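You operate a simulated robot arm through the tools that you are given. There is no shell and no other tool. Be economical: measure what you need, move in short steps, check, and stop when the job is done.

You run a simulated two-armed robot. Do the job below in one go: nothing can be reset, and whatever is moved stays where it is left.

## Task
Mount the foil roll on its spindle and load the unwind stand.
Fine: hold the roll while the spindle goes in; brake off to load, on at the end.

It is judged by the outcome, as a careful person would: the job done as asked, and still so three seconds after it is handed in. It fails if anything else is knocked over, pushed out of place, dropped, spilled or broken.

## Robot
Two 7-joint arms with two-finger grippers on one trunk, on a base that drives. Base frame: it is fixed to the floor where the robot stands at the start and does not move with it; the origin is under the middle of the robot, x ahead of it, y to its left, z up. Units: mm, rad, N and s.
The left shoulder is at the start at [60, 123, 945], the right one opposite. With the tool pointing down near the work surface each hand reaches from about 360 to 800 mm from the robot's upright axis, wherever it stands, measured 20 degrees to its own side. Places, roughly: green cup (7x7x14 cm) [900, -400, 900]; roll [600, -500, 900]; seat of the unwind stand [700, 100, 900]; unwind brake [600, 100, 900]. Payload 1.47 kg a hand.
Tool frame (each hand has its own): the origin (TCP) lies between the finger pads and is the grasp point; the fingertips stand 16 mm ahead of it; z points along the fingers, y is the line along which they close. The gripper opens to 87 mm. The gripper's body begins 55 mm behind the TCP.
Orientation is told as [roll, pitch, yaw] about the base's x, y, z axes, in that order, counted from this pose: with the fingers straight down and closing along the base's y, the tool's x points along the base's -x, its y along +y and its z along -z.

## Interface
- The arms move only by the tool step_arm. It takes "left_targets", "right_targets" or both (then of equal length, played together; a hand with none holds still); each is a list of rows, each a list of 6 numbers: the shift along the base's x, y, z in units of 20 mm (1.0 is 20 mm), then the turn, a rotation vector about the base's x, y, z in units of 6 degrees (1.0 is 6 degrees). In form: [[x, y, z, rx, ry, rz], ...]. A call has 1 to 20 rows; each row shifts and turns the commanded pose from where the row before left it. "left_jaw" and "right_jaw" are, for a hand that has rows, the finger opening in mm, from 0 to 87, set as the call begins (left out, the last holds). A call with a number of a shift or a turn outside -1 to 1 is refused whole. A row lasts 0.2 s, in which the tool goes at most 50 mm and 0.15 rad; a call with a longer step from one row to the next is refused whole, and so is a gripper value outside its range. Where a pose cannot be reached the arm comes as near as it can. A force on the tool above 50 N (or 10 N above the force at the start of the call, whichever is more), or a blocked arm, ends the call early, and 0.2 s more pass. The fingers move at their own pace (about 153 mm/s each) and stop on an object; they squeeze with about 28 N. The grip force told is the motor's: it shows also when the fingers shut on nothing. Time passes only in rows, and 0.2 s behind the last, so rows that do not move let the fingers close. The reply holds the time, the measured pose of the TCP, the force on the tool along the base axes, the opening and the grip force, in the units named above and with some noise, with the torque about the TCP (base axes, N m) and any sound that the robot's microphone picked up, and new pictures: "pictures" is both (left out), scene, wrist or none (wrist: the cameras of the hands that moved).
- Cameras (640 x 400 px; columns grow to the right, rows downward): "scene" is now at [91.2, -22.1, 1509.2]; the picture's right is [-0.26, -0.97, 0.00], its down [-0.65, 0.18, -0.74] and it looks along [0.71, -0.19, -0.68] (base axes); focal length 295 px, centre (320, 200). "left" rides on the left gripper at [73, -12, -90] in its tool frame; the picture's right is [0.16, 0.99, 0.00], its down [-0.72, 0.12, -0.68] and it looks along [-0.67, 0.11, 0.73] (tool axes); focal length 247 px, centre (320, 200). "right" rides on the right gripper at [73, 12, -90] in its tool frame; the picture's right is [-0.16, 0.99, 0.00], its down [-0.72, -0.12, -0.68] and it looks along [-0.67, -0.11, 0.73] (tool axes); focal length 247 px, centre (320, 200).
- move_column(by): slides the trunk up (or, below 0, down) by that many mm; the arms and the scene camera ride with it, the base frame stays. It gives what a move gives, with no picture.
- roll_base(legs): drives the robot by 1 to 6 legs, each [ahead, left, turn to the left] in mm, mm and rad, along the robot's own axes; the way and the turn of a leg run together, so that a leg with both is an arc; at most 1500 mm and 3.142 rad a leg. The arms and the cameras ride along, it lands a little off, and it stops where it bumps. It gives what a move gives, and a new picture of the scene camera.
- aim_head(pan, tilt): turns the head with the scene camera to pan (to the left, within 2.094 rad either way) and tilt (down, from -0.506 to 1.204), counted from straight ahead of the robot. It gives what a move gives, and a new picture of the scene camera.
- probe_pixels(camera, pixels): for up to 12 pixels [column, row] of the newest picture of that camera ("zoom" is the newest enlarged one), the place [x, y, z] in the base frame of the surface seen there, good to about 3 mm. It takes no simulated time.
- close_up(camera, box): a new picture of the part [left, top, right, bottom] of that camera's present view, enlarged. It takes no simulated time.
- job_done(): hands the job in; it is judged then, once.

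Keep the steps short. Do not move on a guess: measure, check each grasp and each placing, and mend mistakes. In all there are 80 turns and 260 pictures (those below and enlarged ones count). Leave the grippers open and the arms clear of the work at the hand-in unless told otherwise, and finish with a single line.

The tools are called after ">>>" as a command line: name --argument value ..., lists and objects as JSON in quotes. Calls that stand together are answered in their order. step_arm: Moves the arms, as the interface text tells. Its arguments: {"type":"object","properties":{"left_targets":{"type":"array","items":{"type":"array","items":{"type":"number"}}},"left_jaw":{"type":"number"},"right_targets":{"type":"array","items":{"type":"array","items":{"type":"number"}}},"right_jaw":{"type":"number"},"pictures":{"type":"string","enum":["both","scene","wrist","none"]}},"required":[]} The other tools are called the same way: move_column (by) slides the trunk up or down; roll_base (legs) drives the base; aim_head (pan, tilt) turns the head that bears the scene camera; probe_pixels (camera, pixels) gives the place of the surface under pixels of a picture; close_up (camera, box) takes an enlarged picture of a part of a camera's view; job_done () hands the job in.

At the start:

```text
time_s: 0.0
left_tool_pos: [460.5, 65.9, 1236.8]
left_orientation: [0.0, -0.001, -0.001]
left_wrist_force: [0.5, 0.2, 1.0]
left_ft_torque: [0.06, -0.04, 0.01]
left_gripper_width: 87.1
left_grip_force: 0.1
right_tool_pos: [334.8, -320.9, 1247.0]
right_orientation: [0.0, 0.001, -0.001]
right_wrist_force: [-0.6, -0.3, 1.2]
right_ft_torque: [0.01, -0.02, 0.0]
right_gripper_width: 86.7
right_grip_force: 0.0
trunk travel left (down, up): [-100.0, 130.0]
robot x, y, heading: [-0.8, 0.6, 0.001]
head pan, tilt: [-0.262, 0.744]
```

scene: 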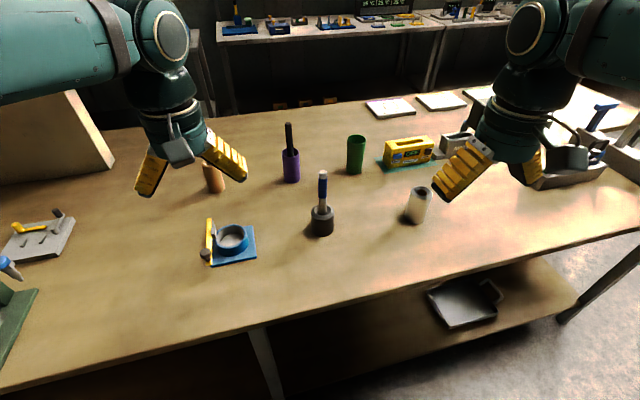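
right: 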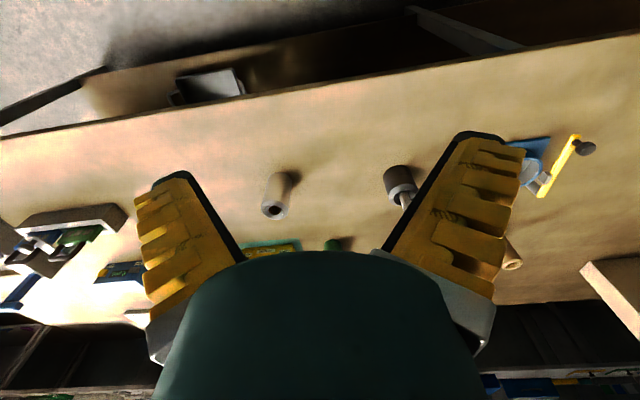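
left: 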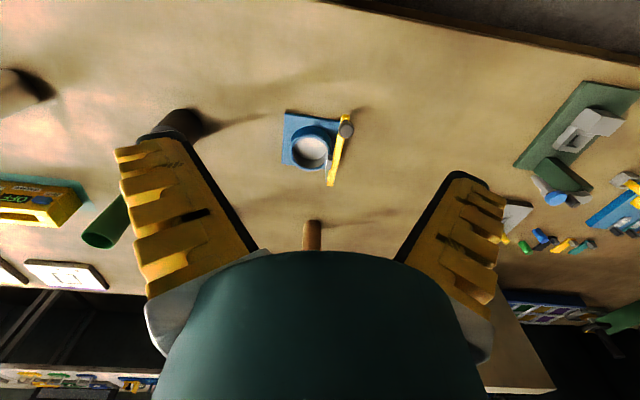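

I see a foil roll (near px 418,205), a spindle standing in a holder (px 322,205), and the stand with brake (px 230,245). I'll zoom in on them first.

>>> close_up --camera "scene" --box '[180, 190, 280, 290]'

>>> close_up --camera "scene" --box '[260, 110, 460, 250]'

>>> probe_pixels --camera "scene" --pixels '[[230, 240], [231, 228], [209, 222], [206, 254], [250, 255], [322, 176], [322, 200], [321, 228], [418, 192], [414, 215], [356, 140], [290, 130]]'

```text
4.00 times, centred on (230, 240) of scene
```

zoom: 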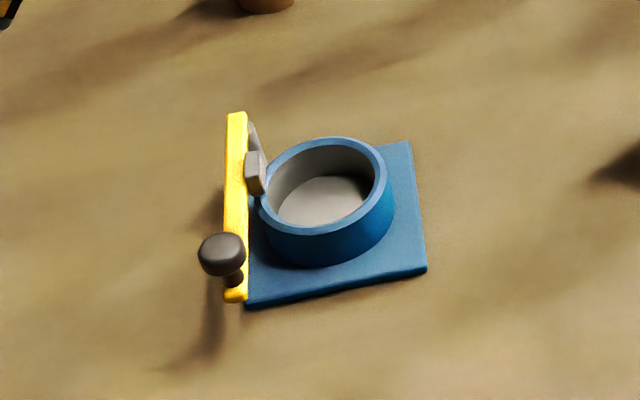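

```text
2.86 times, centred on (360, 180) of scene
```

zoom: 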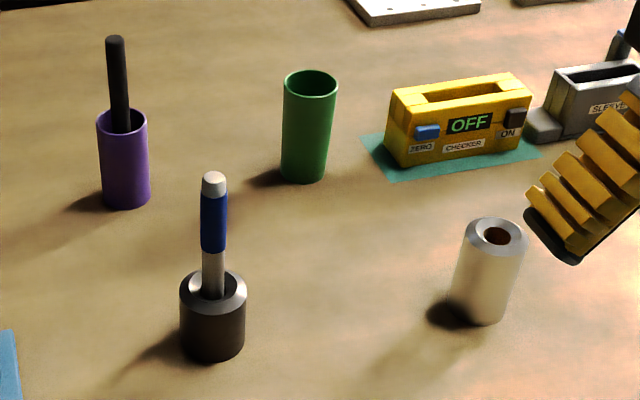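

```text
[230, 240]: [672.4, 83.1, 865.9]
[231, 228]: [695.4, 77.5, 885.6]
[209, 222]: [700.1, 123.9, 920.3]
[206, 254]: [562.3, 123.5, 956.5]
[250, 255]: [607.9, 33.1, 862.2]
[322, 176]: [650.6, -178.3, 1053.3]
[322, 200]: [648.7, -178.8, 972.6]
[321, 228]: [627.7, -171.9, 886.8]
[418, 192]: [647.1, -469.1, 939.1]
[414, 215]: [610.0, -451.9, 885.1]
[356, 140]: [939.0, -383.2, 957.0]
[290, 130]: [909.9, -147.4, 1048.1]
```

>>> close_up --camera "scene" --box '[290, 160, 354, 240]'

>>> close_up --camera "scene" --box '[385, 175, 449, 235]'

>>> close_up --camera "left" --box '[260, 90, 380, 200]'

>>> close_up --camera "right" --box '[240, 140, 440, 260]'

```text
5.00 times, centred on (322, 200) of scene
```

zoom: 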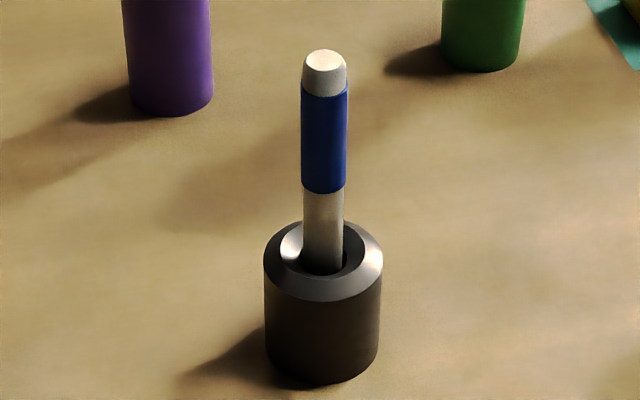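

```text
6.67 times, centred on (417, 205) of scene
```

zoom: 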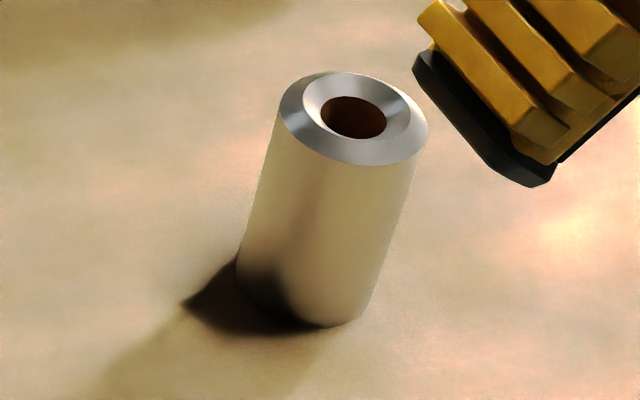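

```text
3.64 times, centred on (320, 145) of left
```

zoom: 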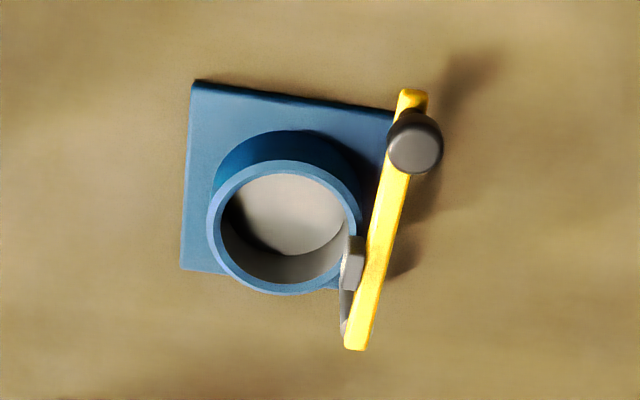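

```text
3.20 times, centred on (340, 200) of right
```

zoom: 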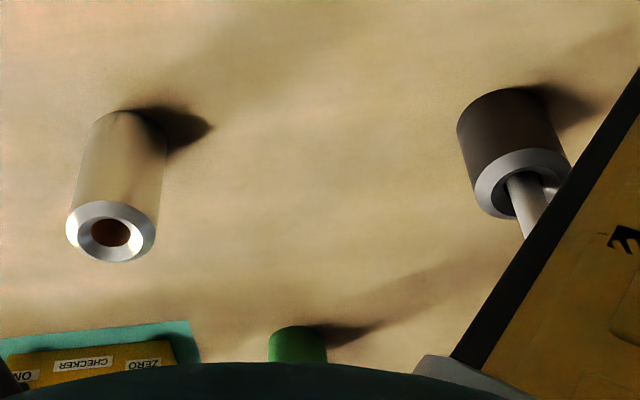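

>>> close_up --camera "scene" --box '[200, 210, 264, 270]'

>>> aim_head --pan -0.262 --tilt 0.9

```text
6.67 times, centred on (232, 240) of scene
```

zoom: 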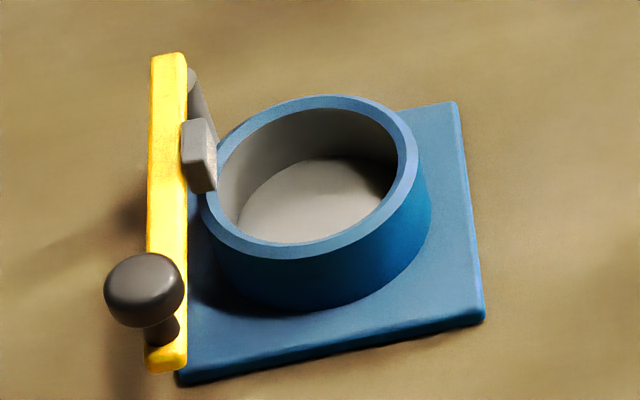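

```text
time_s: 0.7
left_tool_pos: [459.7, 66.3, 1237.1]
left_orientation: [0.001, 0.001, 0.0]
left_wrist_force: [-0.1, 0.0, -0.7]
left_ft_torque: [0.01, 0.01, 0.03]
left_gripper_width: 87.3
left_grip_force: 0.0
right_tool_pos: [335.3, -322.2, 1246.3]
right_orientation: [0.001, 0.0, 0.001]
right_wrist_force: [0.6, 0.4, -0.2]
right_ft_torque: [0.03, -0.01, 0.01]
right_gripper_width: 87.4
right_grip_force: 0.1
trunk travel left (down, up): [-100.0, 130.0]
robot x, y, heading: [3.7, -1.3, 0.006]
head pan, tilt: [-0.262, 0.901]
```

scene: 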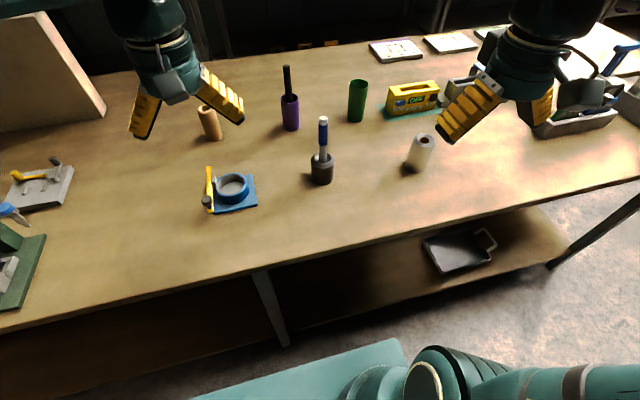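

>>> close_up --camera "scene" --box '[195, 155, 267, 220]'

>>> probe_pixels --camera "scene" --pixels '[[300, 220], [422, 138], [414, 140], [430, 138], [422, 135], [408, 164], [431, 150], [322, 122], [322, 152], [313, 158], [332, 158], [324, 178]]'

```text
6.15 times, centred on (231, 188) of scene
```

zoom: 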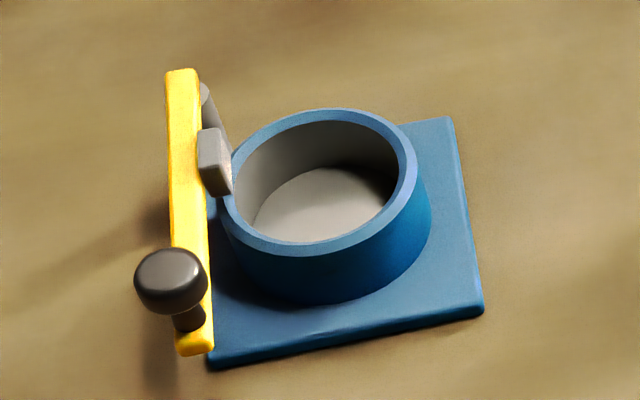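

```text
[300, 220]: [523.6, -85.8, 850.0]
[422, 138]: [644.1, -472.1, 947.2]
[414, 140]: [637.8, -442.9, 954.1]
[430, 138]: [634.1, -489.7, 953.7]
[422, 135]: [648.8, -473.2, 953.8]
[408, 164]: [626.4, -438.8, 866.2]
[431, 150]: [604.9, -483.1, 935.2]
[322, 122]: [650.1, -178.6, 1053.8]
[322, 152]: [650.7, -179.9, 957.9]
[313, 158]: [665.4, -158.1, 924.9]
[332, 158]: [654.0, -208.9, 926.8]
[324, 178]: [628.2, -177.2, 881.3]
```

>>> probe_pixels --camera "zoom" --pixels '[[182, 75], [188, 200], [195, 345], [170, 265], [210, 150], [185, 318], [340, 115], [412, 180], [310, 245], [232, 180], [320, 210], [440, 290]]'

>>> close_up --camera "scene" --box '[392, 125, 448, 175]'

```text
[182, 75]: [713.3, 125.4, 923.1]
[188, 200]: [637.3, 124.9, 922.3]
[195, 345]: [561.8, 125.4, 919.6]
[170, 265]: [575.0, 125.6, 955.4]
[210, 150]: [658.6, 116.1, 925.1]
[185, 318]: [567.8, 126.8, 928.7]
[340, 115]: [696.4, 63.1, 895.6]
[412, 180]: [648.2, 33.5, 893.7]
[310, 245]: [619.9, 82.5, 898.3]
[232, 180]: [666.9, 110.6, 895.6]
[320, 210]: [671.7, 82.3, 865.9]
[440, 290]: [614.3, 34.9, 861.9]
```

```text
8.00 times, centred on (420, 150) of scene
```

zoom: 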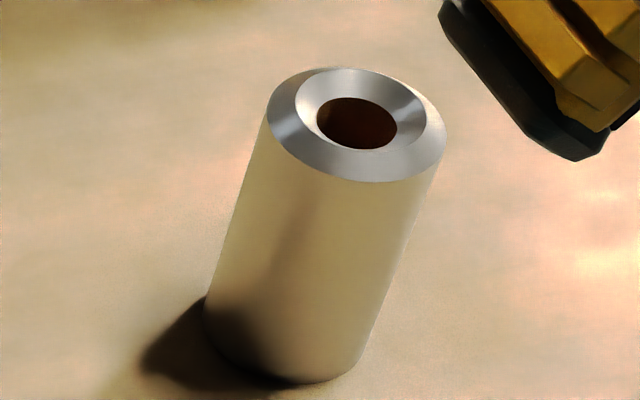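

>>> probe_pixels --camera "zoom" --pixels '[[275, 105], [438, 110], [350, 72], [365, 178], [300, 140], [415, 158], [310, 85], [408, 84], [215, 320], [280, 370], [360, 360], [310, 250]]'

>>> close_up --camera "scene" --box '[292, 110, 352, 190]'

```text
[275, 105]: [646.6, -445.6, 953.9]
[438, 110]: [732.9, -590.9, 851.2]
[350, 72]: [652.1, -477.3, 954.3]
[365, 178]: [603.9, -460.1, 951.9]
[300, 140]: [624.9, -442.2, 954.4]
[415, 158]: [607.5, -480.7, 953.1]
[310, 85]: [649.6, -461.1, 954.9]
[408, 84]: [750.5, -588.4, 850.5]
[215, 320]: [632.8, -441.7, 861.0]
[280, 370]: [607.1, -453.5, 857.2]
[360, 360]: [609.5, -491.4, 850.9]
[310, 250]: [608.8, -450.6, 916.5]
```

```text
5.00 times, centred on (322, 150) of scene
```

zoom: 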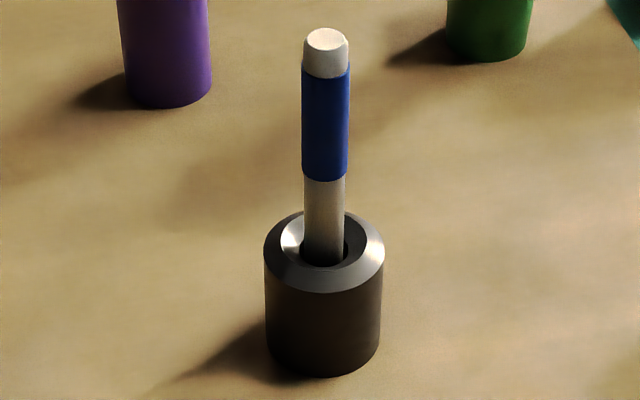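

>>> probe_pixels --camera "zoom" --pixels '[[325, 32], [326, 46], [308, 45], [345, 45], [326, 75], [326, 170], [324, 200], [325, 240], [270, 245], [380, 250], [325, 288], [325, 212]]'

```text
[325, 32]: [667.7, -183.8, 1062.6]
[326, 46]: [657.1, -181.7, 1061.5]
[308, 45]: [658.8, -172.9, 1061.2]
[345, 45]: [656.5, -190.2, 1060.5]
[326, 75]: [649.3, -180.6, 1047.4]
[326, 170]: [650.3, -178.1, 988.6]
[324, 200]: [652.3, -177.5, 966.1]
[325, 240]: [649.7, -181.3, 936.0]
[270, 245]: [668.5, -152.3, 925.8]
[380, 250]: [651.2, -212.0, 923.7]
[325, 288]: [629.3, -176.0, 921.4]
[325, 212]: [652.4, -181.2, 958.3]
```

The table is at z 850. The roll sits at about (629,-465), 52 mm across with its top at 954. The spindle axis is at about (660,-181) with its tip at 1062. The seat is at about (658,74), rim at 896 and floor at 866. I'll drive 240 mm to the right so both hands reach, then aim the head at the stand.

>>> roll_base --legs '[[0, -240, 0]]'

>>> aim_head --pan 0.25 --tilt 0.85

>>> close_up --camera "left" --box '[320, 60, 640, 260]'

```text
time_s: 3.4
left_tool_pos: [459.3, -175.3, 1238.2]
left_orientation: [0.001, 0.001, -0.002]
left_wrist_force: [0.4, 0.0, 0.0]
left_ft_torque: [0.03, -0.06, 0.01]
left_gripper_width: 86.9
left_grip_force: 0.0
right_tool_pos: [332.6, -562.7, 1246.7]
right_orientation: [0.0, 0.001, -0.003]
right_wrist_force: [0.6, -0.3, -0.6]
right_ft_torque: [0.04, -0.02, 0.0]
right_gripper_width: 86.7
right_grip_force: 0.1
trunk travel left (down, up): [-100.0, 130.0]
robot x, y, heading: [0.8, -240.6, -0.003]
head pan, tilt: [-0.262, 0.901]
```

scene: 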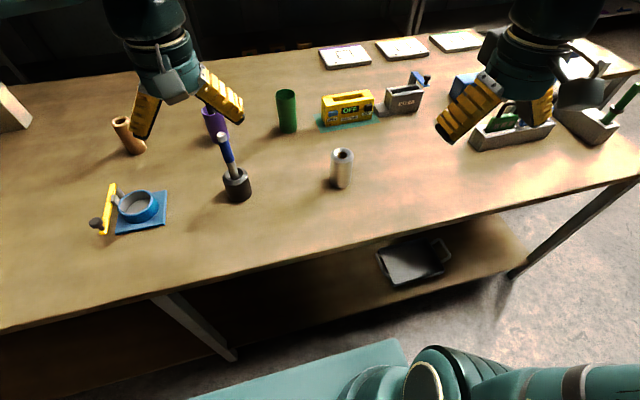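

```text
time_s: 4.4
left_tool_pos: [461.3, -176.2, 1236.4]
left_orientation: [0.0, -0.002, -0.002]
left_wrist_force: [0.7, -0.2, 0.2]
left_ft_torque: [0.0, 0.02, 0.01]
left_gripper_width: 86.9
left_grip_force: 0.0
right_tool_pos: [332.9, -561.7, 1246.0]
right_orientation: [0.001, 0.0, -0.003]
right_wrist_force: [-0.3, -0.1, 1.6]
right_ft_torque: [0.04, 0.03, -0.01]
right_gripper_width: 87.1
right_grip_force: 0.1
trunk travel left (down, up): [-100.0, 130.0]
robot x, y, heading: [-1.7, -237.4, -0.007]
head pan, tilt: [0.25, 0.85]
```

scene: 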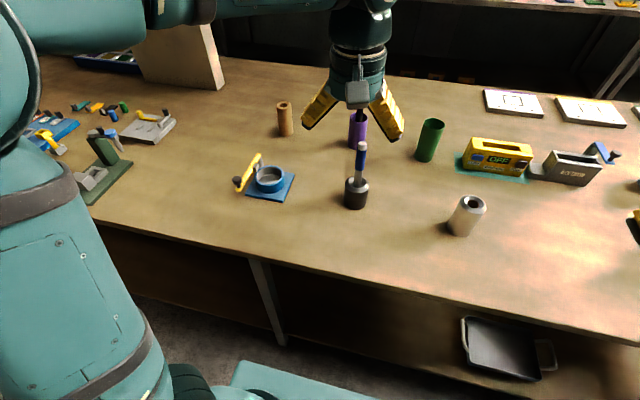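

```text
2.00 times, centred on (480, 160) of left
```

zoom: 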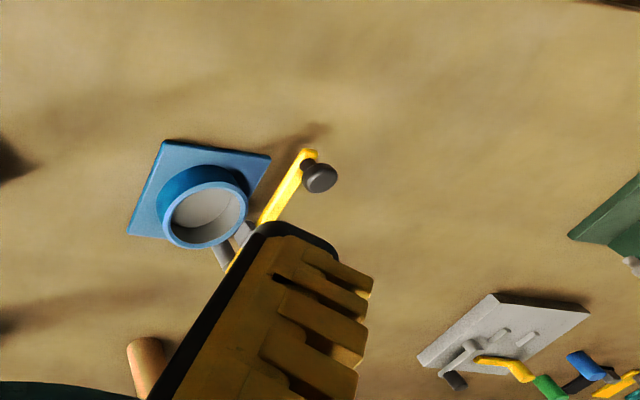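

>>> close_up --camera "scene" --box '[230, 145, 300, 205]'

```text
6.67 times, centred on (265, 175) of scene
```

zoom: 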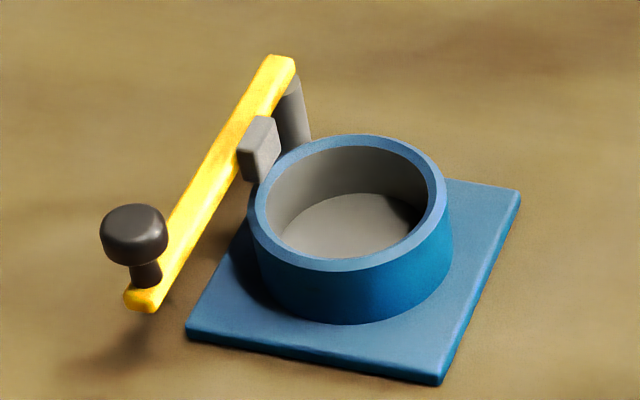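

>>> probe_pixels --camera "zoom" --pixels '[[276, 65], [230, 140], [150, 297], [258, 155], [275, 140], [248, 172], [294, 110], [135, 215], [262, 122], [190, 326], [438, 378], [515, 192]]'

>>> probe_pixels --camera "scene" --pixels '[[262, 170], [285, 176], [270, 191], [268, 180]]'

```text
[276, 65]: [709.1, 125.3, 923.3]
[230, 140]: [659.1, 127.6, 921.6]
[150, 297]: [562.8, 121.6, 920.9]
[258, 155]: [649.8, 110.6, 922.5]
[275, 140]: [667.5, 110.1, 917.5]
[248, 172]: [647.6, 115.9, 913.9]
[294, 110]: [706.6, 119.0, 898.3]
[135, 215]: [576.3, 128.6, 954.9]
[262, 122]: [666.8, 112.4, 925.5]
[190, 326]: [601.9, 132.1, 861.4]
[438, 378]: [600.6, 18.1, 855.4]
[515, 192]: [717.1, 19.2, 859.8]
```

```text
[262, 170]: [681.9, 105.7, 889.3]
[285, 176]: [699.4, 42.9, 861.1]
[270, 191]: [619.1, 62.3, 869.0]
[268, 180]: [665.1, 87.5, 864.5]
```

The lever runs along x at y≈125, pivoting on the post near (707,119). The pad is beside the seat and the knob is at (574,127), top at 956. I'll bring the left hand above the knob at height.

>>> step_arm --left_targets '[[0.35, 0.95, 0, 0, 0, 0], [0.35, 0.95, 0, 0, 0, 0], [0.35, 0.95, 0, 0, 0, 0], [0.35, 0.95, 0, 0, 0, 0], [0.35, 0.95, 0, 0, 0, 0], [0.35, 0.95, 0, 0, 0, 0], [0.35, 0.95, 0, 0, 0, 0], [0.35, 0.95, 0, 0, 0, 0], [0.35, 0.95, -0.5, 0, 0, 0], [0.35, 0.95, -0.5, 0, 0, 0], [0.35, 0.95, -0.9, 0, 0, 0], [0.35, 0.95, -0.9, 0, 0, 0], [0.35, 0.95, -0.9, 0, 0, 0], [0.35, 0.95, -0.9, 0, 0, 0], [0.35, 0.95, -0.9, 0, 0, 0], [0.35, 0.95, -0.9, 0, 0, 0]]' --left_jaw 50

```text
time_s: 7.8
left_tool_pos: [572.4, 131.9, 1108.8]
left_orientation: [0.001, 0.003, -0.004]
left_wrist_force: [0.3, 0.5, -0.1]
left_ft_torque: [-0.02, 0.01, -0.02]
left_gripper_width: 55.3
left_grip_force: 3.7
right_tool_pos: [334.3, -561.9, 1246.1]
right_orientation: [0.0, 0.0, -0.004]
right_wrist_force: [-0.2, 0.0, 0.0]
right_ft_torque: [0.01, 0.02, -0.03]
right_gripper_width: 87.2
right_grip_force: 0.1
trunk travel left (down, up): [-100.0, 130.0]
robot x, y, heading: [-0.4, -235.5, -0.001]
head pan, tilt: [0.25, 0.85]
```

scene: 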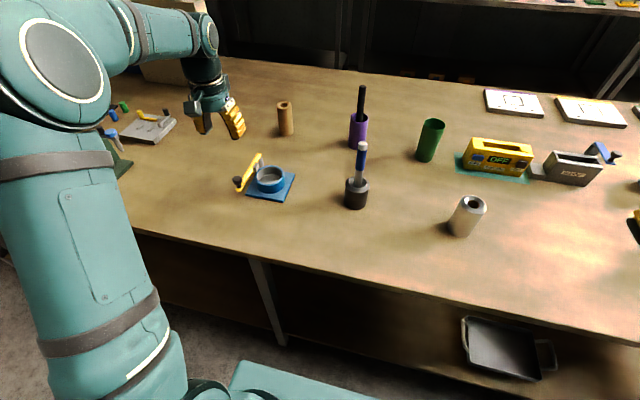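
left: 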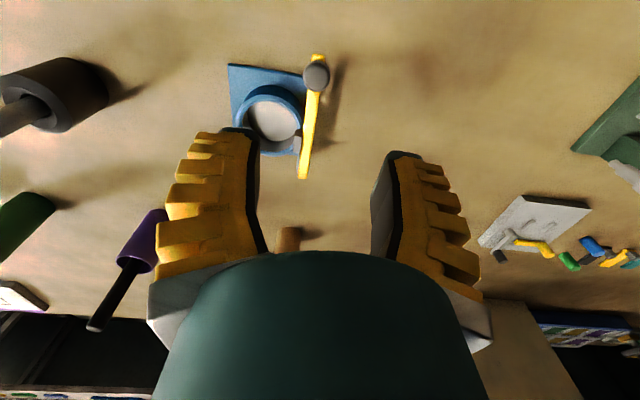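

Hand is at (572,132,1109). I'll lower it to about z=975 over the knob and check.

>>> step_arm --left_targets '[[0, -0.1, -1, 0, 0, 0], [0, -0.1, -1, 0, 0, 0], [0, 0, -1, 0, 0, 0], [0, 0, -1, 0, 0, 0], [0, 0, -1, 0, 0, 0], [0, 0, -1, 0, 0, 0]]' --pictures "wrist"

>>> close_up --camera "scene" --box '[200, 100, 300, 200]'

```text
time_s: 9.2
left_tool_pos: [572.1, 124.9, 987.6]
left_orientation: [0.0, 0.0, -0.005]
left_wrist_force: [0.1, -0.4, -0.5]
left_ft_torque: [-0.04, -0.03, 0.01]
left_gripper_width: 55.1
left_grip_force: 4.0
right_tool_pos: [333.1, -562.4, 1246.7]
right_orientation: [0.0, 0.0, -0.004]
right_wrist_force: [-0.1, 0.0, 0.8]
right_ft_torque: [-0.01, -0.01, 0.03]
right_gripper_width: 86.9
right_grip_force: 0.0
trunk travel left (down, up): [-100.0, 130.0]
robot x, y, heading: [-5.8, -239.0, -0.004]
head pan, tilt: [0.25, 0.85]
```

left: 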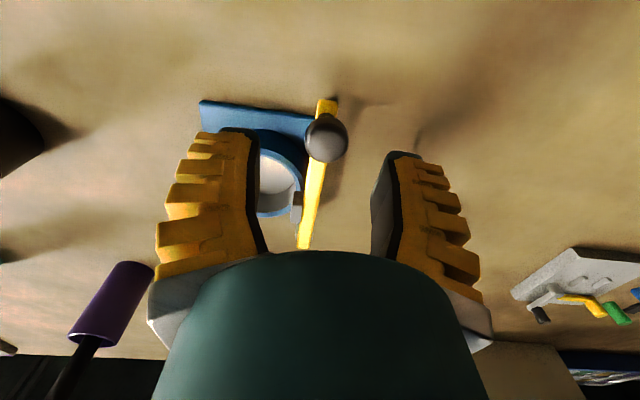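

```text
4.00 times, centred on (250, 150) of scene
```

zoom: 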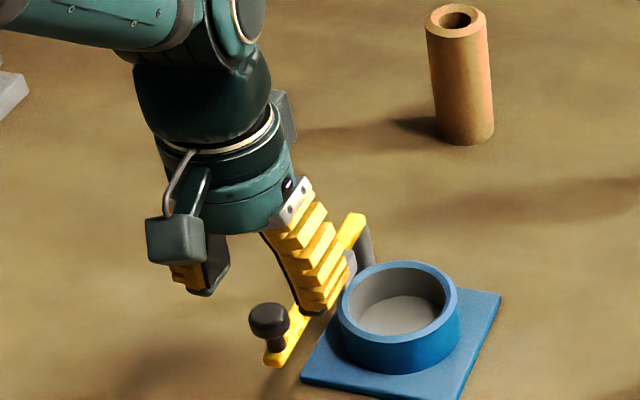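

Knob is centred between the fingers (px 325,138). I'll lower 34 mm around it.

>>> step_arm --left_targets '[[0, 0, -0.9, 0, 0, 0], [0, 0, -0.8, 0, 0, 0], [0, 0, 0, 0, 0, 0]]' --pictures "wrist"

>>> close_up --camera "scene" --box '[200, 120, 300, 200]'

```text
time_s: 10.0
left_tool_pos: [571.2, 123.6, 955.3]
left_orientation: [-0.002, 0.0, -0.003]
left_wrist_force: [0.1, -0.2, 0.9]
left_ft_torque: [0.01, 0.02, -0.03]
left_gripper_width: 55.1
left_grip_force: 3.2
right_tool_pos: [334.3, -562.6, 1247.2]
right_orientation: [-0.001, 0.0, -0.004]
right_wrist_force: [0.4, -0.2, -0.5]
right_ft_torque: [-0.01, 0.01, 0.02]
right_gripper_width: 86.9
right_grip_force: 0.0
trunk travel left (down, up): [-100.0, 130.0]
robot x, y, heading: [-2.1, -240.4, -0.006]
head pan, tilt: [0.25, 0.85]
```

left: 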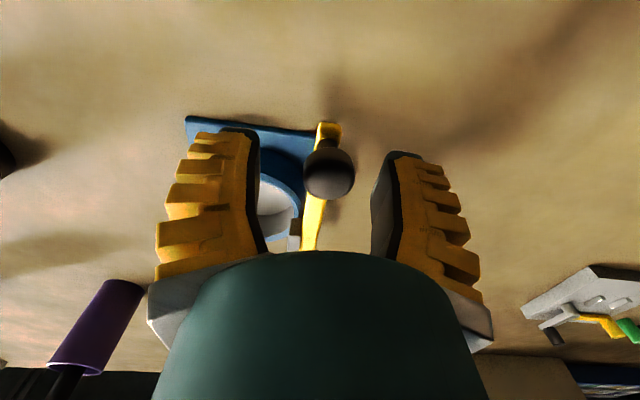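

```text
5.00 times, centred on (250, 160) of scene
```

zoom: 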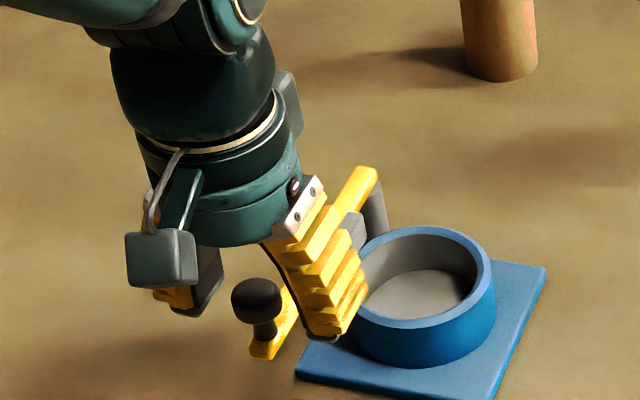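

Knob is between the jaws. I'll push toward +y in small steps and watch the force.

>>> step_arm --left_targets '[[0, 0.5, 0, 0, 0, 0], [0, 0.4, 0, 0, 0, 0], [0, 0.3, 0, 0, 0, 0], [0, 0.3, 0, 0, 0, 0], [0, 0, 0, 0, 0, 0]]' --pictures "none"

>>> close_up --camera "scene" --box '[200, 120, 300, 200]'

```text
time_s: 11.2
left_tool_pos: [571.5, 154.7, 956.3]
left_orientation: [0.0, 0.001, -0.004]
left_wrist_force: [-0.3, -0.3, 0.2]
left_ft_torque: [0.04, 0.0, 0.01]
left_gripper_width: 55.4
left_grip_force: 4.1
right_tool_pos: [333.9, -563.6, 1246.7]
right_orientation: [0.0, 0.002, -0.003]
right_wrist_force: [-0.6, 0.1, -0.5]
right_ft_torque: [-0.01, 0.02, 0.0]
right_gripper_width: 87.1
right_grip_force: 0.1
trunk travel left (down, up): [-100.0, 130.0]
robot x, y, heading: [1.5, -235.5, -0.0]
head pan, tilt: [0.25, 0.85]
```

```text
5.00 times, centred on (250, 160) of scene
```

zoom: 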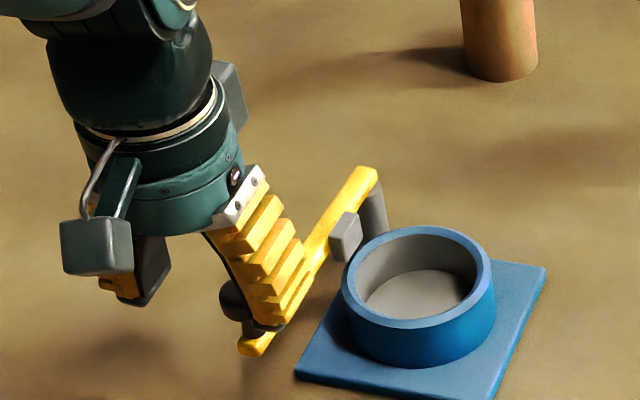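

Lever swings outward freely. I'll continue until it stops or opens well.

>>> step_arm --left_targets '[[0, 0.4, 0, 0, 0, 0], [0.1, 0.4, 0, 0, 0, 0], [0.1, 0.4, 0, 0, 0, 0], [0.1, 0.4, 0, 0, 0, 0], [0, 0, 0, 0, 0, 0]]' --pictures "none"

>>> close_up --camera "scene" --box '[200, 120, 300, 200]'

```text
time_s: 12.4
left_tool_pos: [578.3, 185.5, 954.8]
left_orientation: [0.0, 0.0, -0.004]
left_wrist_force: [0.4, -0.6, 0.6]
left_ft_torque: [0.03, 0.0, 0.02]
left_gripper_width: 55.2
left_grip_force: 3.7
right_tool_pos: [333.5, -563.0, 1246.8]
right_orientation: [-0.001, 0.001, -0.005]
right_wrist_force: [0.0, 0.3, 0.6]
right_ft_torque: [0.0, -0.01, 0.01]
right_gripper_width: 87.2
right_grip_force: 0.1
trunk travel left (down, up): [-100.0, 130.0]
robot x, y, heading: [2.1, -243.2, -0.006]
head pan, tilt: [0.25, 0.85]
```

```text
5.00 times, centred on (250, 160) of scene
```

zoom: 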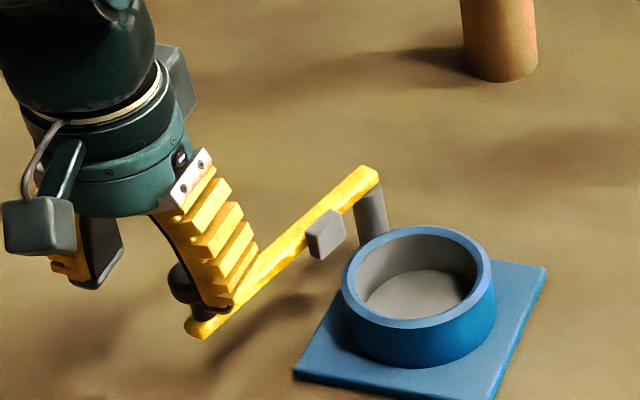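

>>> step_arm --left_targets '[[0.2, 0.4, 0, 0, 0, 0], [0.2, 0.4, 0, 0, 0, 0], [0.2, 0.4, 0, 0, 0, 0], [0.25, 0.4, 0, 0, 0, 0], [0.25, 0.4, 0, 0, 0, 0], [0, 0, 0, 0, 0, 0]]' --pictures "none"

>>> close_up --camera "scene" --box '[200, 120, 300, 200]'

```text
time_s: 13.8
left_tool_pos: [601.1, 223.8, 956.6]
left_orientation: [-0.001, -0.002, -0.007]
left_wrist_force: [-1.6, -11.8, 3.1]
left_ft_torque: [-0.18, -0.02, 0.03]
left_gripper_width: 65.0
left_grip_force: 12.1
right_tool_pos: [333.0, -564.8, 1245.7]
right_orientation: [0.002, -0.001, -0.005]
right_wrist_force: [0.8, 0.2, 0.2]
right_ft_torque: [0.03, 0.04, 0.01]
right_gripper_width: 87.2
right_grip_force: 0.1
trunk travel left (down, up): [-100.0, 130.0]
robot x, y, heading: [1.7, -241.7, -0.009]
head pan, tilt: [0.25, 0.85]
```

```text
5.00 times, centred on (250, 160) of scene
```

zoom: 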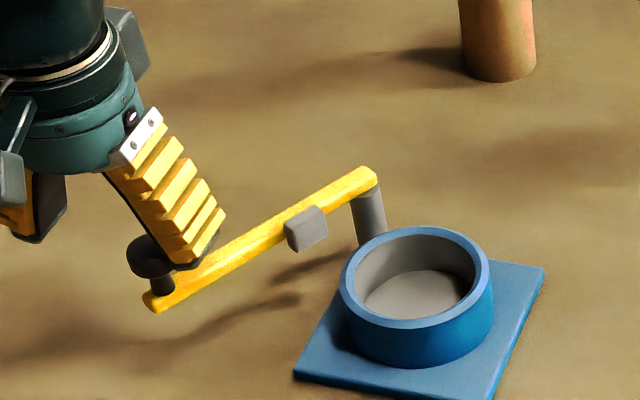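

Stop reached (about 12 N), so the brake is off. I'll back the left hand off and raise it. In the same call I'll turn the right hand to a slanted approach short of the roll.

>>> step_arm --left_targets '[[0, -0.4, 0, 0, 0, 0], [0, -0.3, 0, 0, 0, 0], [0, 0, 1, 0, 0, 0], [0, 0, 1, 0, 0, 0], [0, 0, 1, 0, 0, 0], [0, 0, 1, 0, 0, 0], [0, 0, 1, 0, 0, 0], [0, 0, 1, 0, 0, 0], [0, 0, 1, 0, 0, 0], [0, 0, 1, 0, 0, 0], [0, 0, 1, 0, 0, 0], [0, 0, 1, 0, 0, 0], [0, 0, 1, 0, 0, 0], [0, 0, 0, 0, 0, 0], [0, 0, 0, 0, 0, 0]]' --right_targets '[[0.687, 0.153, -0.87, 0, -1, 0], [0.687, 0.153, -0.87, 0, -1, 0], [0.687, 0.153, -0.87, 0, -1, 0], [0.687, 0.153, -0.87, 0, -1, 0], [0.687, 0.153, -0.87, 0, -1, 0], [0.687, 0.153, -0.87, 0, -1, 0], [0.687, 0.153, -0.87, 0, -1, 0], [0.687, 0.153, -0.87, 0, -1, 0], [0.687, 0.153, -0.87, 0, -1, 0], [0.687, 0.153, -0.87, 0, -1, 0], [0.687, 0.153, -0.87, 0, 0, 1], [0.687, 0.153, -0.87, 0, 0, 1], [0.687, 0.153, -0.87, 0, 0, 1], [0.687, 0.153, -0.87, 0, 0, 1], [0.687, 0.153, -0.87, 0, 0, 1]]' --left_jaw 87 --right_jaw 87

```text
time_s: 17.0
left_tool_pos: [600.6, 212.3, 1175.5]
left_orientation: [0.0, 0.0, -0.006]
left_wrist_force: [0.7, -0.1, -0.4]
left_ft_torque: [0.02, -0.02, -0.01]
left_gripper_width: 86.9
left_grip_force: 0.0
right_tool_pos: [538.1, -515.9, 985.2]
right_orientation: [0.01, -1.047, 0.515]
right_wrist_force: [-0.2, 0.9, -1.0]
right_ft_torque: [0.04, -0.04, -0.01]
right_gripper_width: 87.1
right_grip_force: 0.2
trunk travel left (down, up): [-100.0, 130.0]
robot x, y, heading: [-0.1, -235.7, -0.006]
head pan, tilt: [0.25, 0.85]
```

scene: 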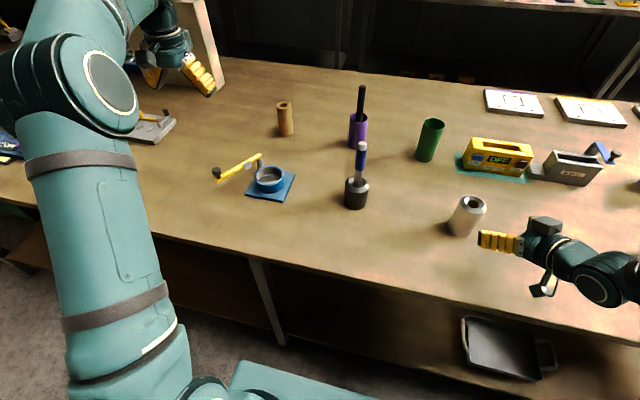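
right: 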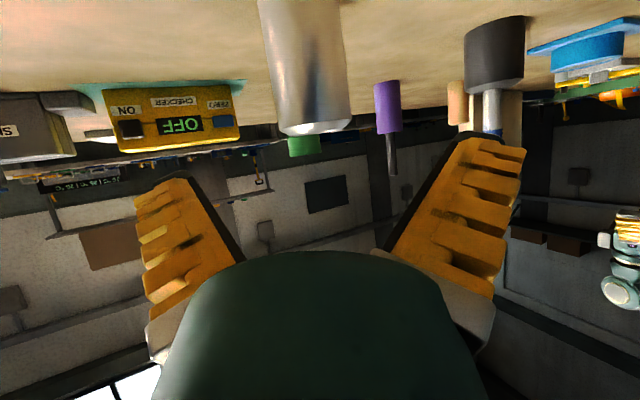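
left: 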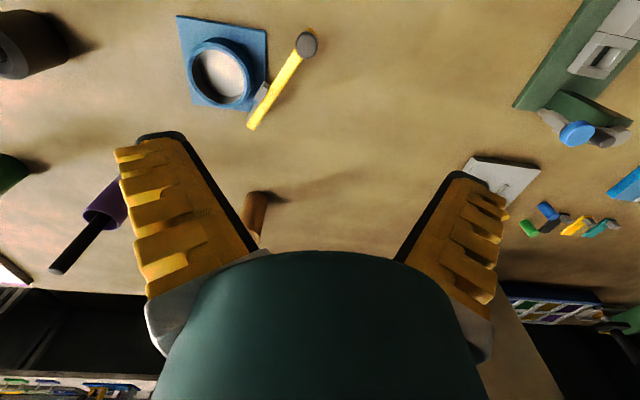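

Right hand reached the pre-grasp. I'll advance 120 mm along the finger direction so the open jaws straddle the roll.

>>> step_arm --right_targets '[[0.75, 0.433, -0.5, 0, 0, 0], [0.75, 0.433, -0.5, 0, 0, 0], [0.75, 0.433, -0.5, 0, 0, 0], [0.75, 0.433, -0.5, 0, 0, 0], [0.75, 0.433, -0.5, 0, 0, 0], [0.75, 0.433, -0.5, 0, 0, 0]]' --pictures "wrist"

>>> close_up --camera "scene" --box '[420, 170, 580, 290]'

```text
time_s: 18.4
left_tool_pos: [600.5, 214.5, 1175.4]
left_orientation: [0.001, 0.001, -0.002]
left_wrist_force: [0.2, 0.6, 0.0]
left_ft_torque: [0.03, 0.01, 0.0]
left_gripper_width: 86.9
left_grip_force: 0.2
right_tool_pos: [629.1, -463.5, 924.2]
right_orientation: [0.008, -1.046, 0.515]
right_wrist_force: [0.5, 0.5, -0.3]
right_ft_torque: [-0.01, 0.03, 0.01]
right_gripper_width: 86.9
right_grip_force: 0.1
trunk travel left (down, up): [-100.0, 130.0]
robot x, y, heading: [-0.8, -236.7, -0.005]
head pan, tilt: [0.25, 0.85]
```

right: 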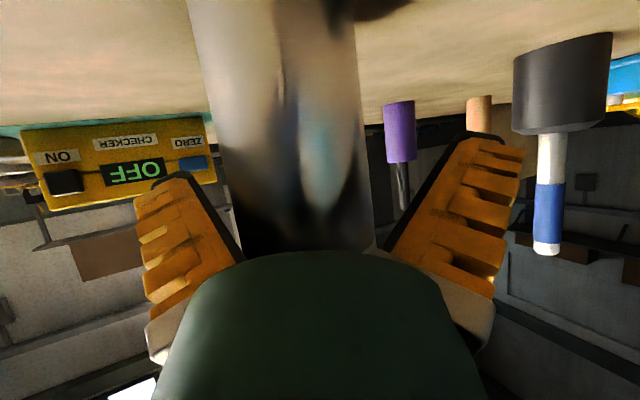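

```text
3.33 times, centred on (500, 230) of scene
```

zoom: 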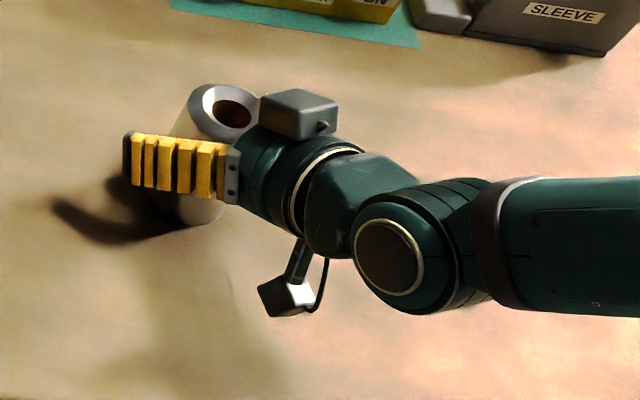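

>>> probe_pixels --camera "zoom" --pixels '[[268, 95], [295, 90], [335, 98], [300, 118], [270, 120], [325, 125], [220, 92], [250, 120], [205, 135], [232, 113]]'

```text
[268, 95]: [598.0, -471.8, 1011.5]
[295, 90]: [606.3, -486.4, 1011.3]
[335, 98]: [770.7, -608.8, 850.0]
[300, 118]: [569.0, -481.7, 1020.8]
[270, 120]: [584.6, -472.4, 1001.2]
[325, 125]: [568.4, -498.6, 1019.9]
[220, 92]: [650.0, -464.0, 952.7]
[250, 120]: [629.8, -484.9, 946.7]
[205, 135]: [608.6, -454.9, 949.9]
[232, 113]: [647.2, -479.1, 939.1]
```

The box on top of the right hand stays about 30 mm behind the roll axis, which leaves room to insert from above. I'll close the right jaw on the roll.

>>> step_arm --right_targets '[[0, 0, 0, 0, 0, 0], [0, 0, 0, 0, 0, 0], [0, 0, 0, 0, 0, 0]]' --right_jaw 30 --pictures "none"

>>> aim_head --pan -0.1 --tilt 0.85

```text
time_s: 19.2
left_tool_pos: [600.7, 213.5, 1175.4]
left_orientation: [0.001, -0.002, -0.004]
left_wrist_force: [0.2, -0.3, -0.7]
left_ft_torque: [0.01, 0.0, -0.04]
left_gripper_width: 87.1
left_grip_force: 0.1
right_tool_pos: [629.1, -462.4, 925.4]
right_orientation: [0.008, -1.048, 0.515]
right_wrist_force: [0.7, -0.3, -0.4]
right_ft_torque: [0.0, -0.04, -0.02]
right_gripper_width: 61.5
right_grip_force: 27.9
trunk travel left (down, up): [-100.0, 130.0]
robot x, y, heading: [-2.0, -235.9, -0.0]
head pan, tilt: [0.25, 0.85]
```

```text
time_s: 20.0
left_tool_pos: [599.8, 214.8, 1176.5]
left_orientation: [0.0, 0.0, -0.002]
left_wrist_force: [-1.4, 0.5, 0.0]
left_ft_torque: [0.0, 0.01, 0.01]
left_gripper_width: 87.0
left_grip_force: 0.1
right_tool_pos: [629.5, -462.8, 925.0]
right_orientation: [0.006, -1.049, 0.514]
right_wrist_force: [-0.7, 0.4, -0.9]
right_ft_torque: [-0.01, 0.0, 0.0]
right_gripper_width: 61.3
right_grip_force: 28.5
trunk travel left (down, up): [-100.0, 130.0]
robot x, y, heading: [-0.7, -239.8, -0.0]
head pan, tilt: [-0.099, 0.85]
```

scene: 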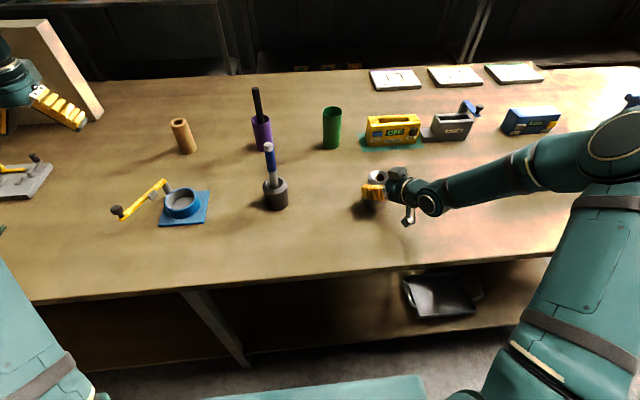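

The grip holds (28 N). I'll lift the roll 20 mm, shift it 120 mm left and set it down again. In the same call the left hand moves above the spindle at (660,-181).

>>> step_arm --right_targets '[[0, 0, 0.5, 0, 0, 0], [0, 0, 0.5, 0, 0, 0], [0, 0.5, 0, 0, 0, 0], [0, 0.5, 0, 0, 0, 0], [0, 0.5, 0, 0, 0, 0], [0, 0.5, 0, 0, 0, 0], [0, 0.5, 0, 0, 0, 0], [0, 0.5, 0, 0, 0, 0], [0, 0.5, 0, 0, 0, 0], [0, 0.5, 0, 0, 0, 0], [0, 0.5, 0, 0, 0, 0], [0, 0.5, 0, 0, 0, 0], [0, 0.5, 0, 0, 0, 0], [0, 0.5, 0, 0, 0, 0], [0, 0, -0.3, 0, 0, 0], [0, 0, -0.3, 0, 0, 0], [0, 0, -0.2, 0, 0, 0], [0, 0, -0.1, 0, 0, 0], [0, 0, 0, 0, 0, 0], [0, 0, 0, 0, 0, 0]]' --left_targets '[[0.15, -0.985, 0, 0, 0, 0], [0.15, -0.985, 0, 0, 0, 0], [0.15, -0.985, 0, 0, 0, 0], [0.15, -0.985, 0, 0, 0, 0], [0.15, -0.985, 0, 0, 0, 0], [0.15, -0.985, 0, 0, 0, 0], [0.15, -0.985, 0, 0, 0, 0], [0.15, -0.985, 0, 0, 0, 0], [0.15, -0.985, 0, 0, 0, 0], [0.15, -0.985, 0, 0, 0, 0], [0.15, -0.985, 0, 0, 0, 0], [0.15, -0.985, 0, 0, 0, 0], [0.15, -0.985, 0, 0, 0, 0], [0.15, -0.985, 0, 0, 0, 0], [0.15, -0.985, 0, 0, 0, 0], [0.15, -0.985, 0, 0, 0, 0], [0.15, -0.985, 0, 0, 0, 0], [0.15, -0.985, 0, 0, 0, 0], [0.15, -0.985, 0, 0, 0, 0], [0.15, -0.985, 0, 0, 0, 0]]'

```text
time_s: 24.2
left_tool_pos: [659.8, -182.5, 1175.5]
left_orientation: [-0.002, 0.0, -0.005]
left_wrist_force: [-0.4, 0.4, -0.2]
left_ft_torque: [0.0, -0.05, -0.02]
left_gripper_width: 86.9
left_grip_force: 0.0
right_tool_pos: [629.4, -343.9, 928.0]
right_orientation: [0.008, -1.046, 0.515]
right_wrist_force: [-0.3, 0.1, -2.5]
right_ft_torque: [0.04, 0.01, 0.01]
right_gripper_width: 60.8
right_grip_force: 28.1
trunk travel left (down, up): [-100.0, 130.0]
robot x, y, heading: [-1.9, -241.3, -0.006]
head pan, tilt: [-0.099, 0.85]
```

scene: 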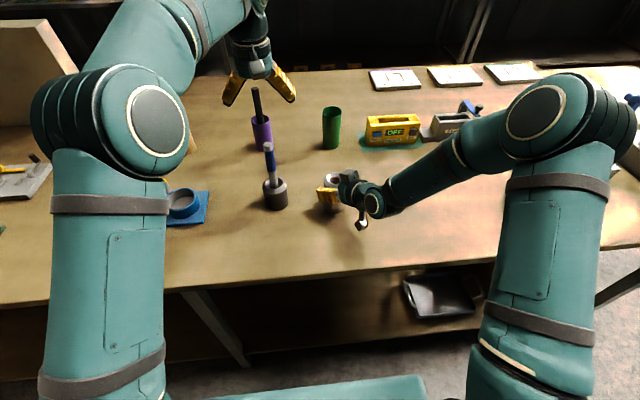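
right: 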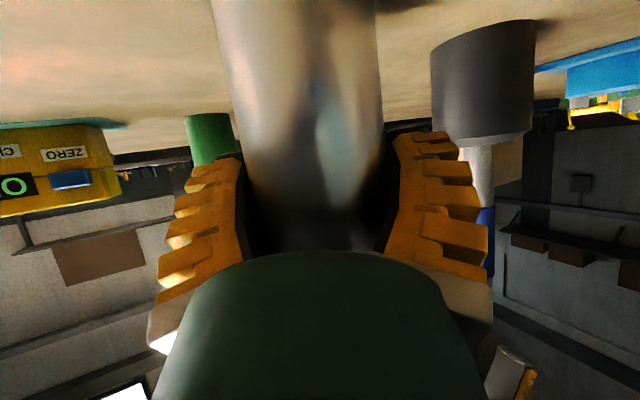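
left: 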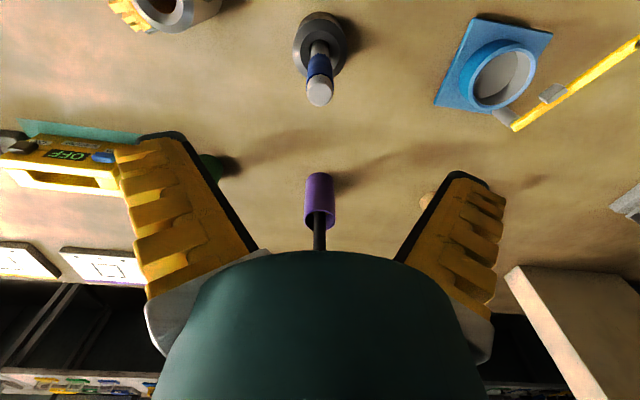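

Spindle is centred under the left hand (px 320,90). I'll lower the left hand 140 mm around the handle and set the roll down the last 3 mm.

>>> step_arm --left_targets '[[0, 0, -1, 0, 0, 0], [0, 0.05, -1, 0, 0, 0], [0, 0, -1, 0, 0, 0], [0, 0, -1, 0, 0, 0], [0, 0, -1, 0, 0, 0], [0, 0, -1, 0, 0, 0], [0, 0, -1, 0, 0, 0], [0, 0, 0, 0, 0, 0]]' --right_targets '[[0, 0, -0.05, 0, 0, 0], [0, 0, -0.05, 0, 0, 0], [0, 0, -0.05, 0, 0, 0], [0, 0, 0, 0, 0, 0], [0, 0, 0, 0, 0, 0], [0, 0, 0, 0, 0, 0], [0, 0, 0, 0, 0, 0], [0, 0, 0, 0, 0, 0]]' --pictures "wrist"

>>> close_up --camera "scene" --box '[210, 70, 370, 220]'

```text
time_s: 26.0
left_tool_pos: [660.6, -180.3, 1035.1]
left_orientation: [0.0, 0.0, -0.005]
left_wrist_force: [0.1, -0.2, -1.0]
left_ft_torque: [0.01, 0.0, 0.02]
left_gripper_width: 87.1
left_grip_force: 0.1
right_tool_pos: [628.2, -343.8, 924.2]
right_orientation: [0.006, -1.046, 0.514]
right_wrist_force: [-0.2, 0.1, -1.3]
right_ft_torque: [0.02, 0.0, -0.02]
right_gripper_width: 61.1
right_grip_force: 28.0
trunk travel left (down, up): [-100.0, 130.0]
robot x, y, heading: [-0.8, -237.1, -0.001]
head pan, tilt: [-0.099, 0.85]
```

right: 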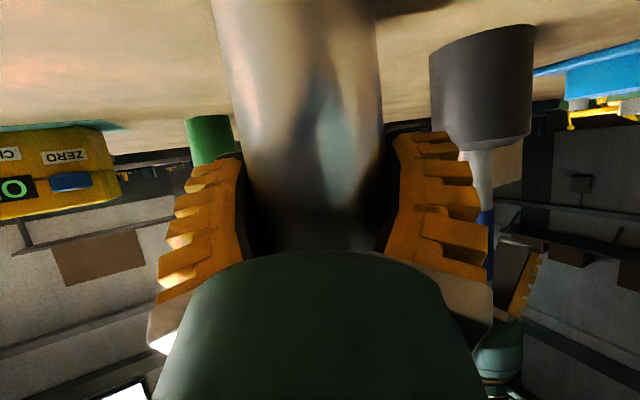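
left: 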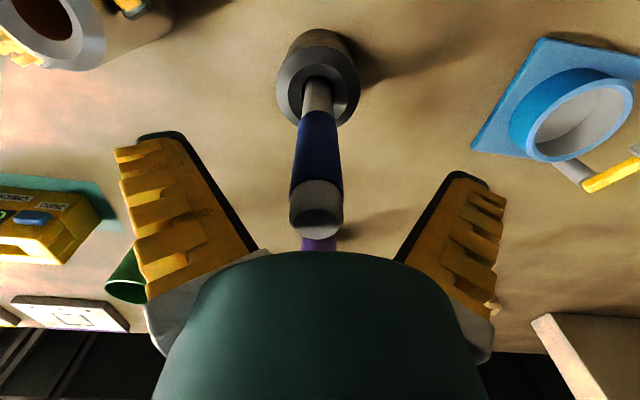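

```text
2.67 times, centred on (290, 145) of scene
```

zoom: 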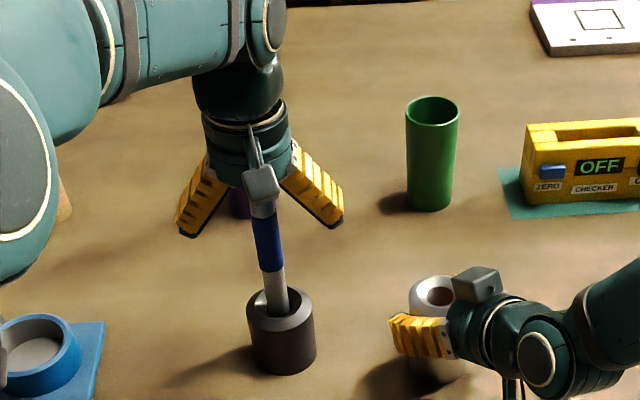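

Handle is between the jaws. I'll close the left gripper on it.

>>> step_arm --left_targets '[[0, 0, 0, 0, 0, 0], [0, 0, 0, 0, 0, 0], [0, 0, 0, 0, 0, 0], [0, 0, 0, 0, 0, 0]]' --left_jaw 0 --pictures "wrist"

```text
time_s: 27.0
left_tool_pos: [659.9, -180.3, 1035.0]
left_orientation: [0.0, 0.001, -0.003]
left_wrist_force: [-0.6, 0.3, 0.0]
left_ft_torque: [0.0, 0.11, 0.02]
left_gripper_width: 15.4
left_grip_force: 27.6
right_tool_pos: [629.4, -343.8, 925.3]
right_orientation: [0.007, -1.048, 0.515]
right_wrist_force: [0.1, 0.7, -1.6]
right_ft_torque: [0.04, -0.02, 0.02]
right_gripper_width: 61.0
right_grip_force: 27.6
trunk travel left (down, up): [-100.0, 130.0]
robot x, y, heading: [-2.5, -238.9, -0.004]
head pan, tilt: [-0.099, 0.85]
```

left: 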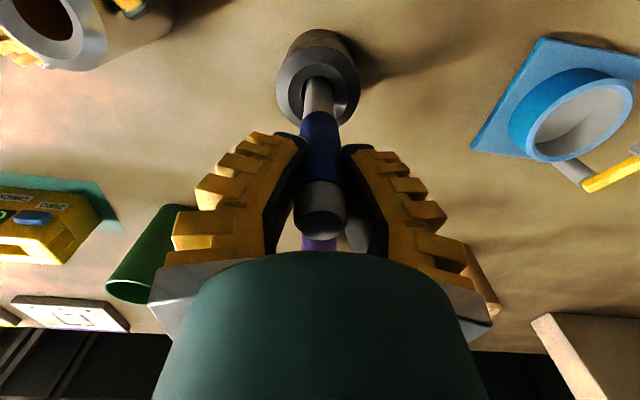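

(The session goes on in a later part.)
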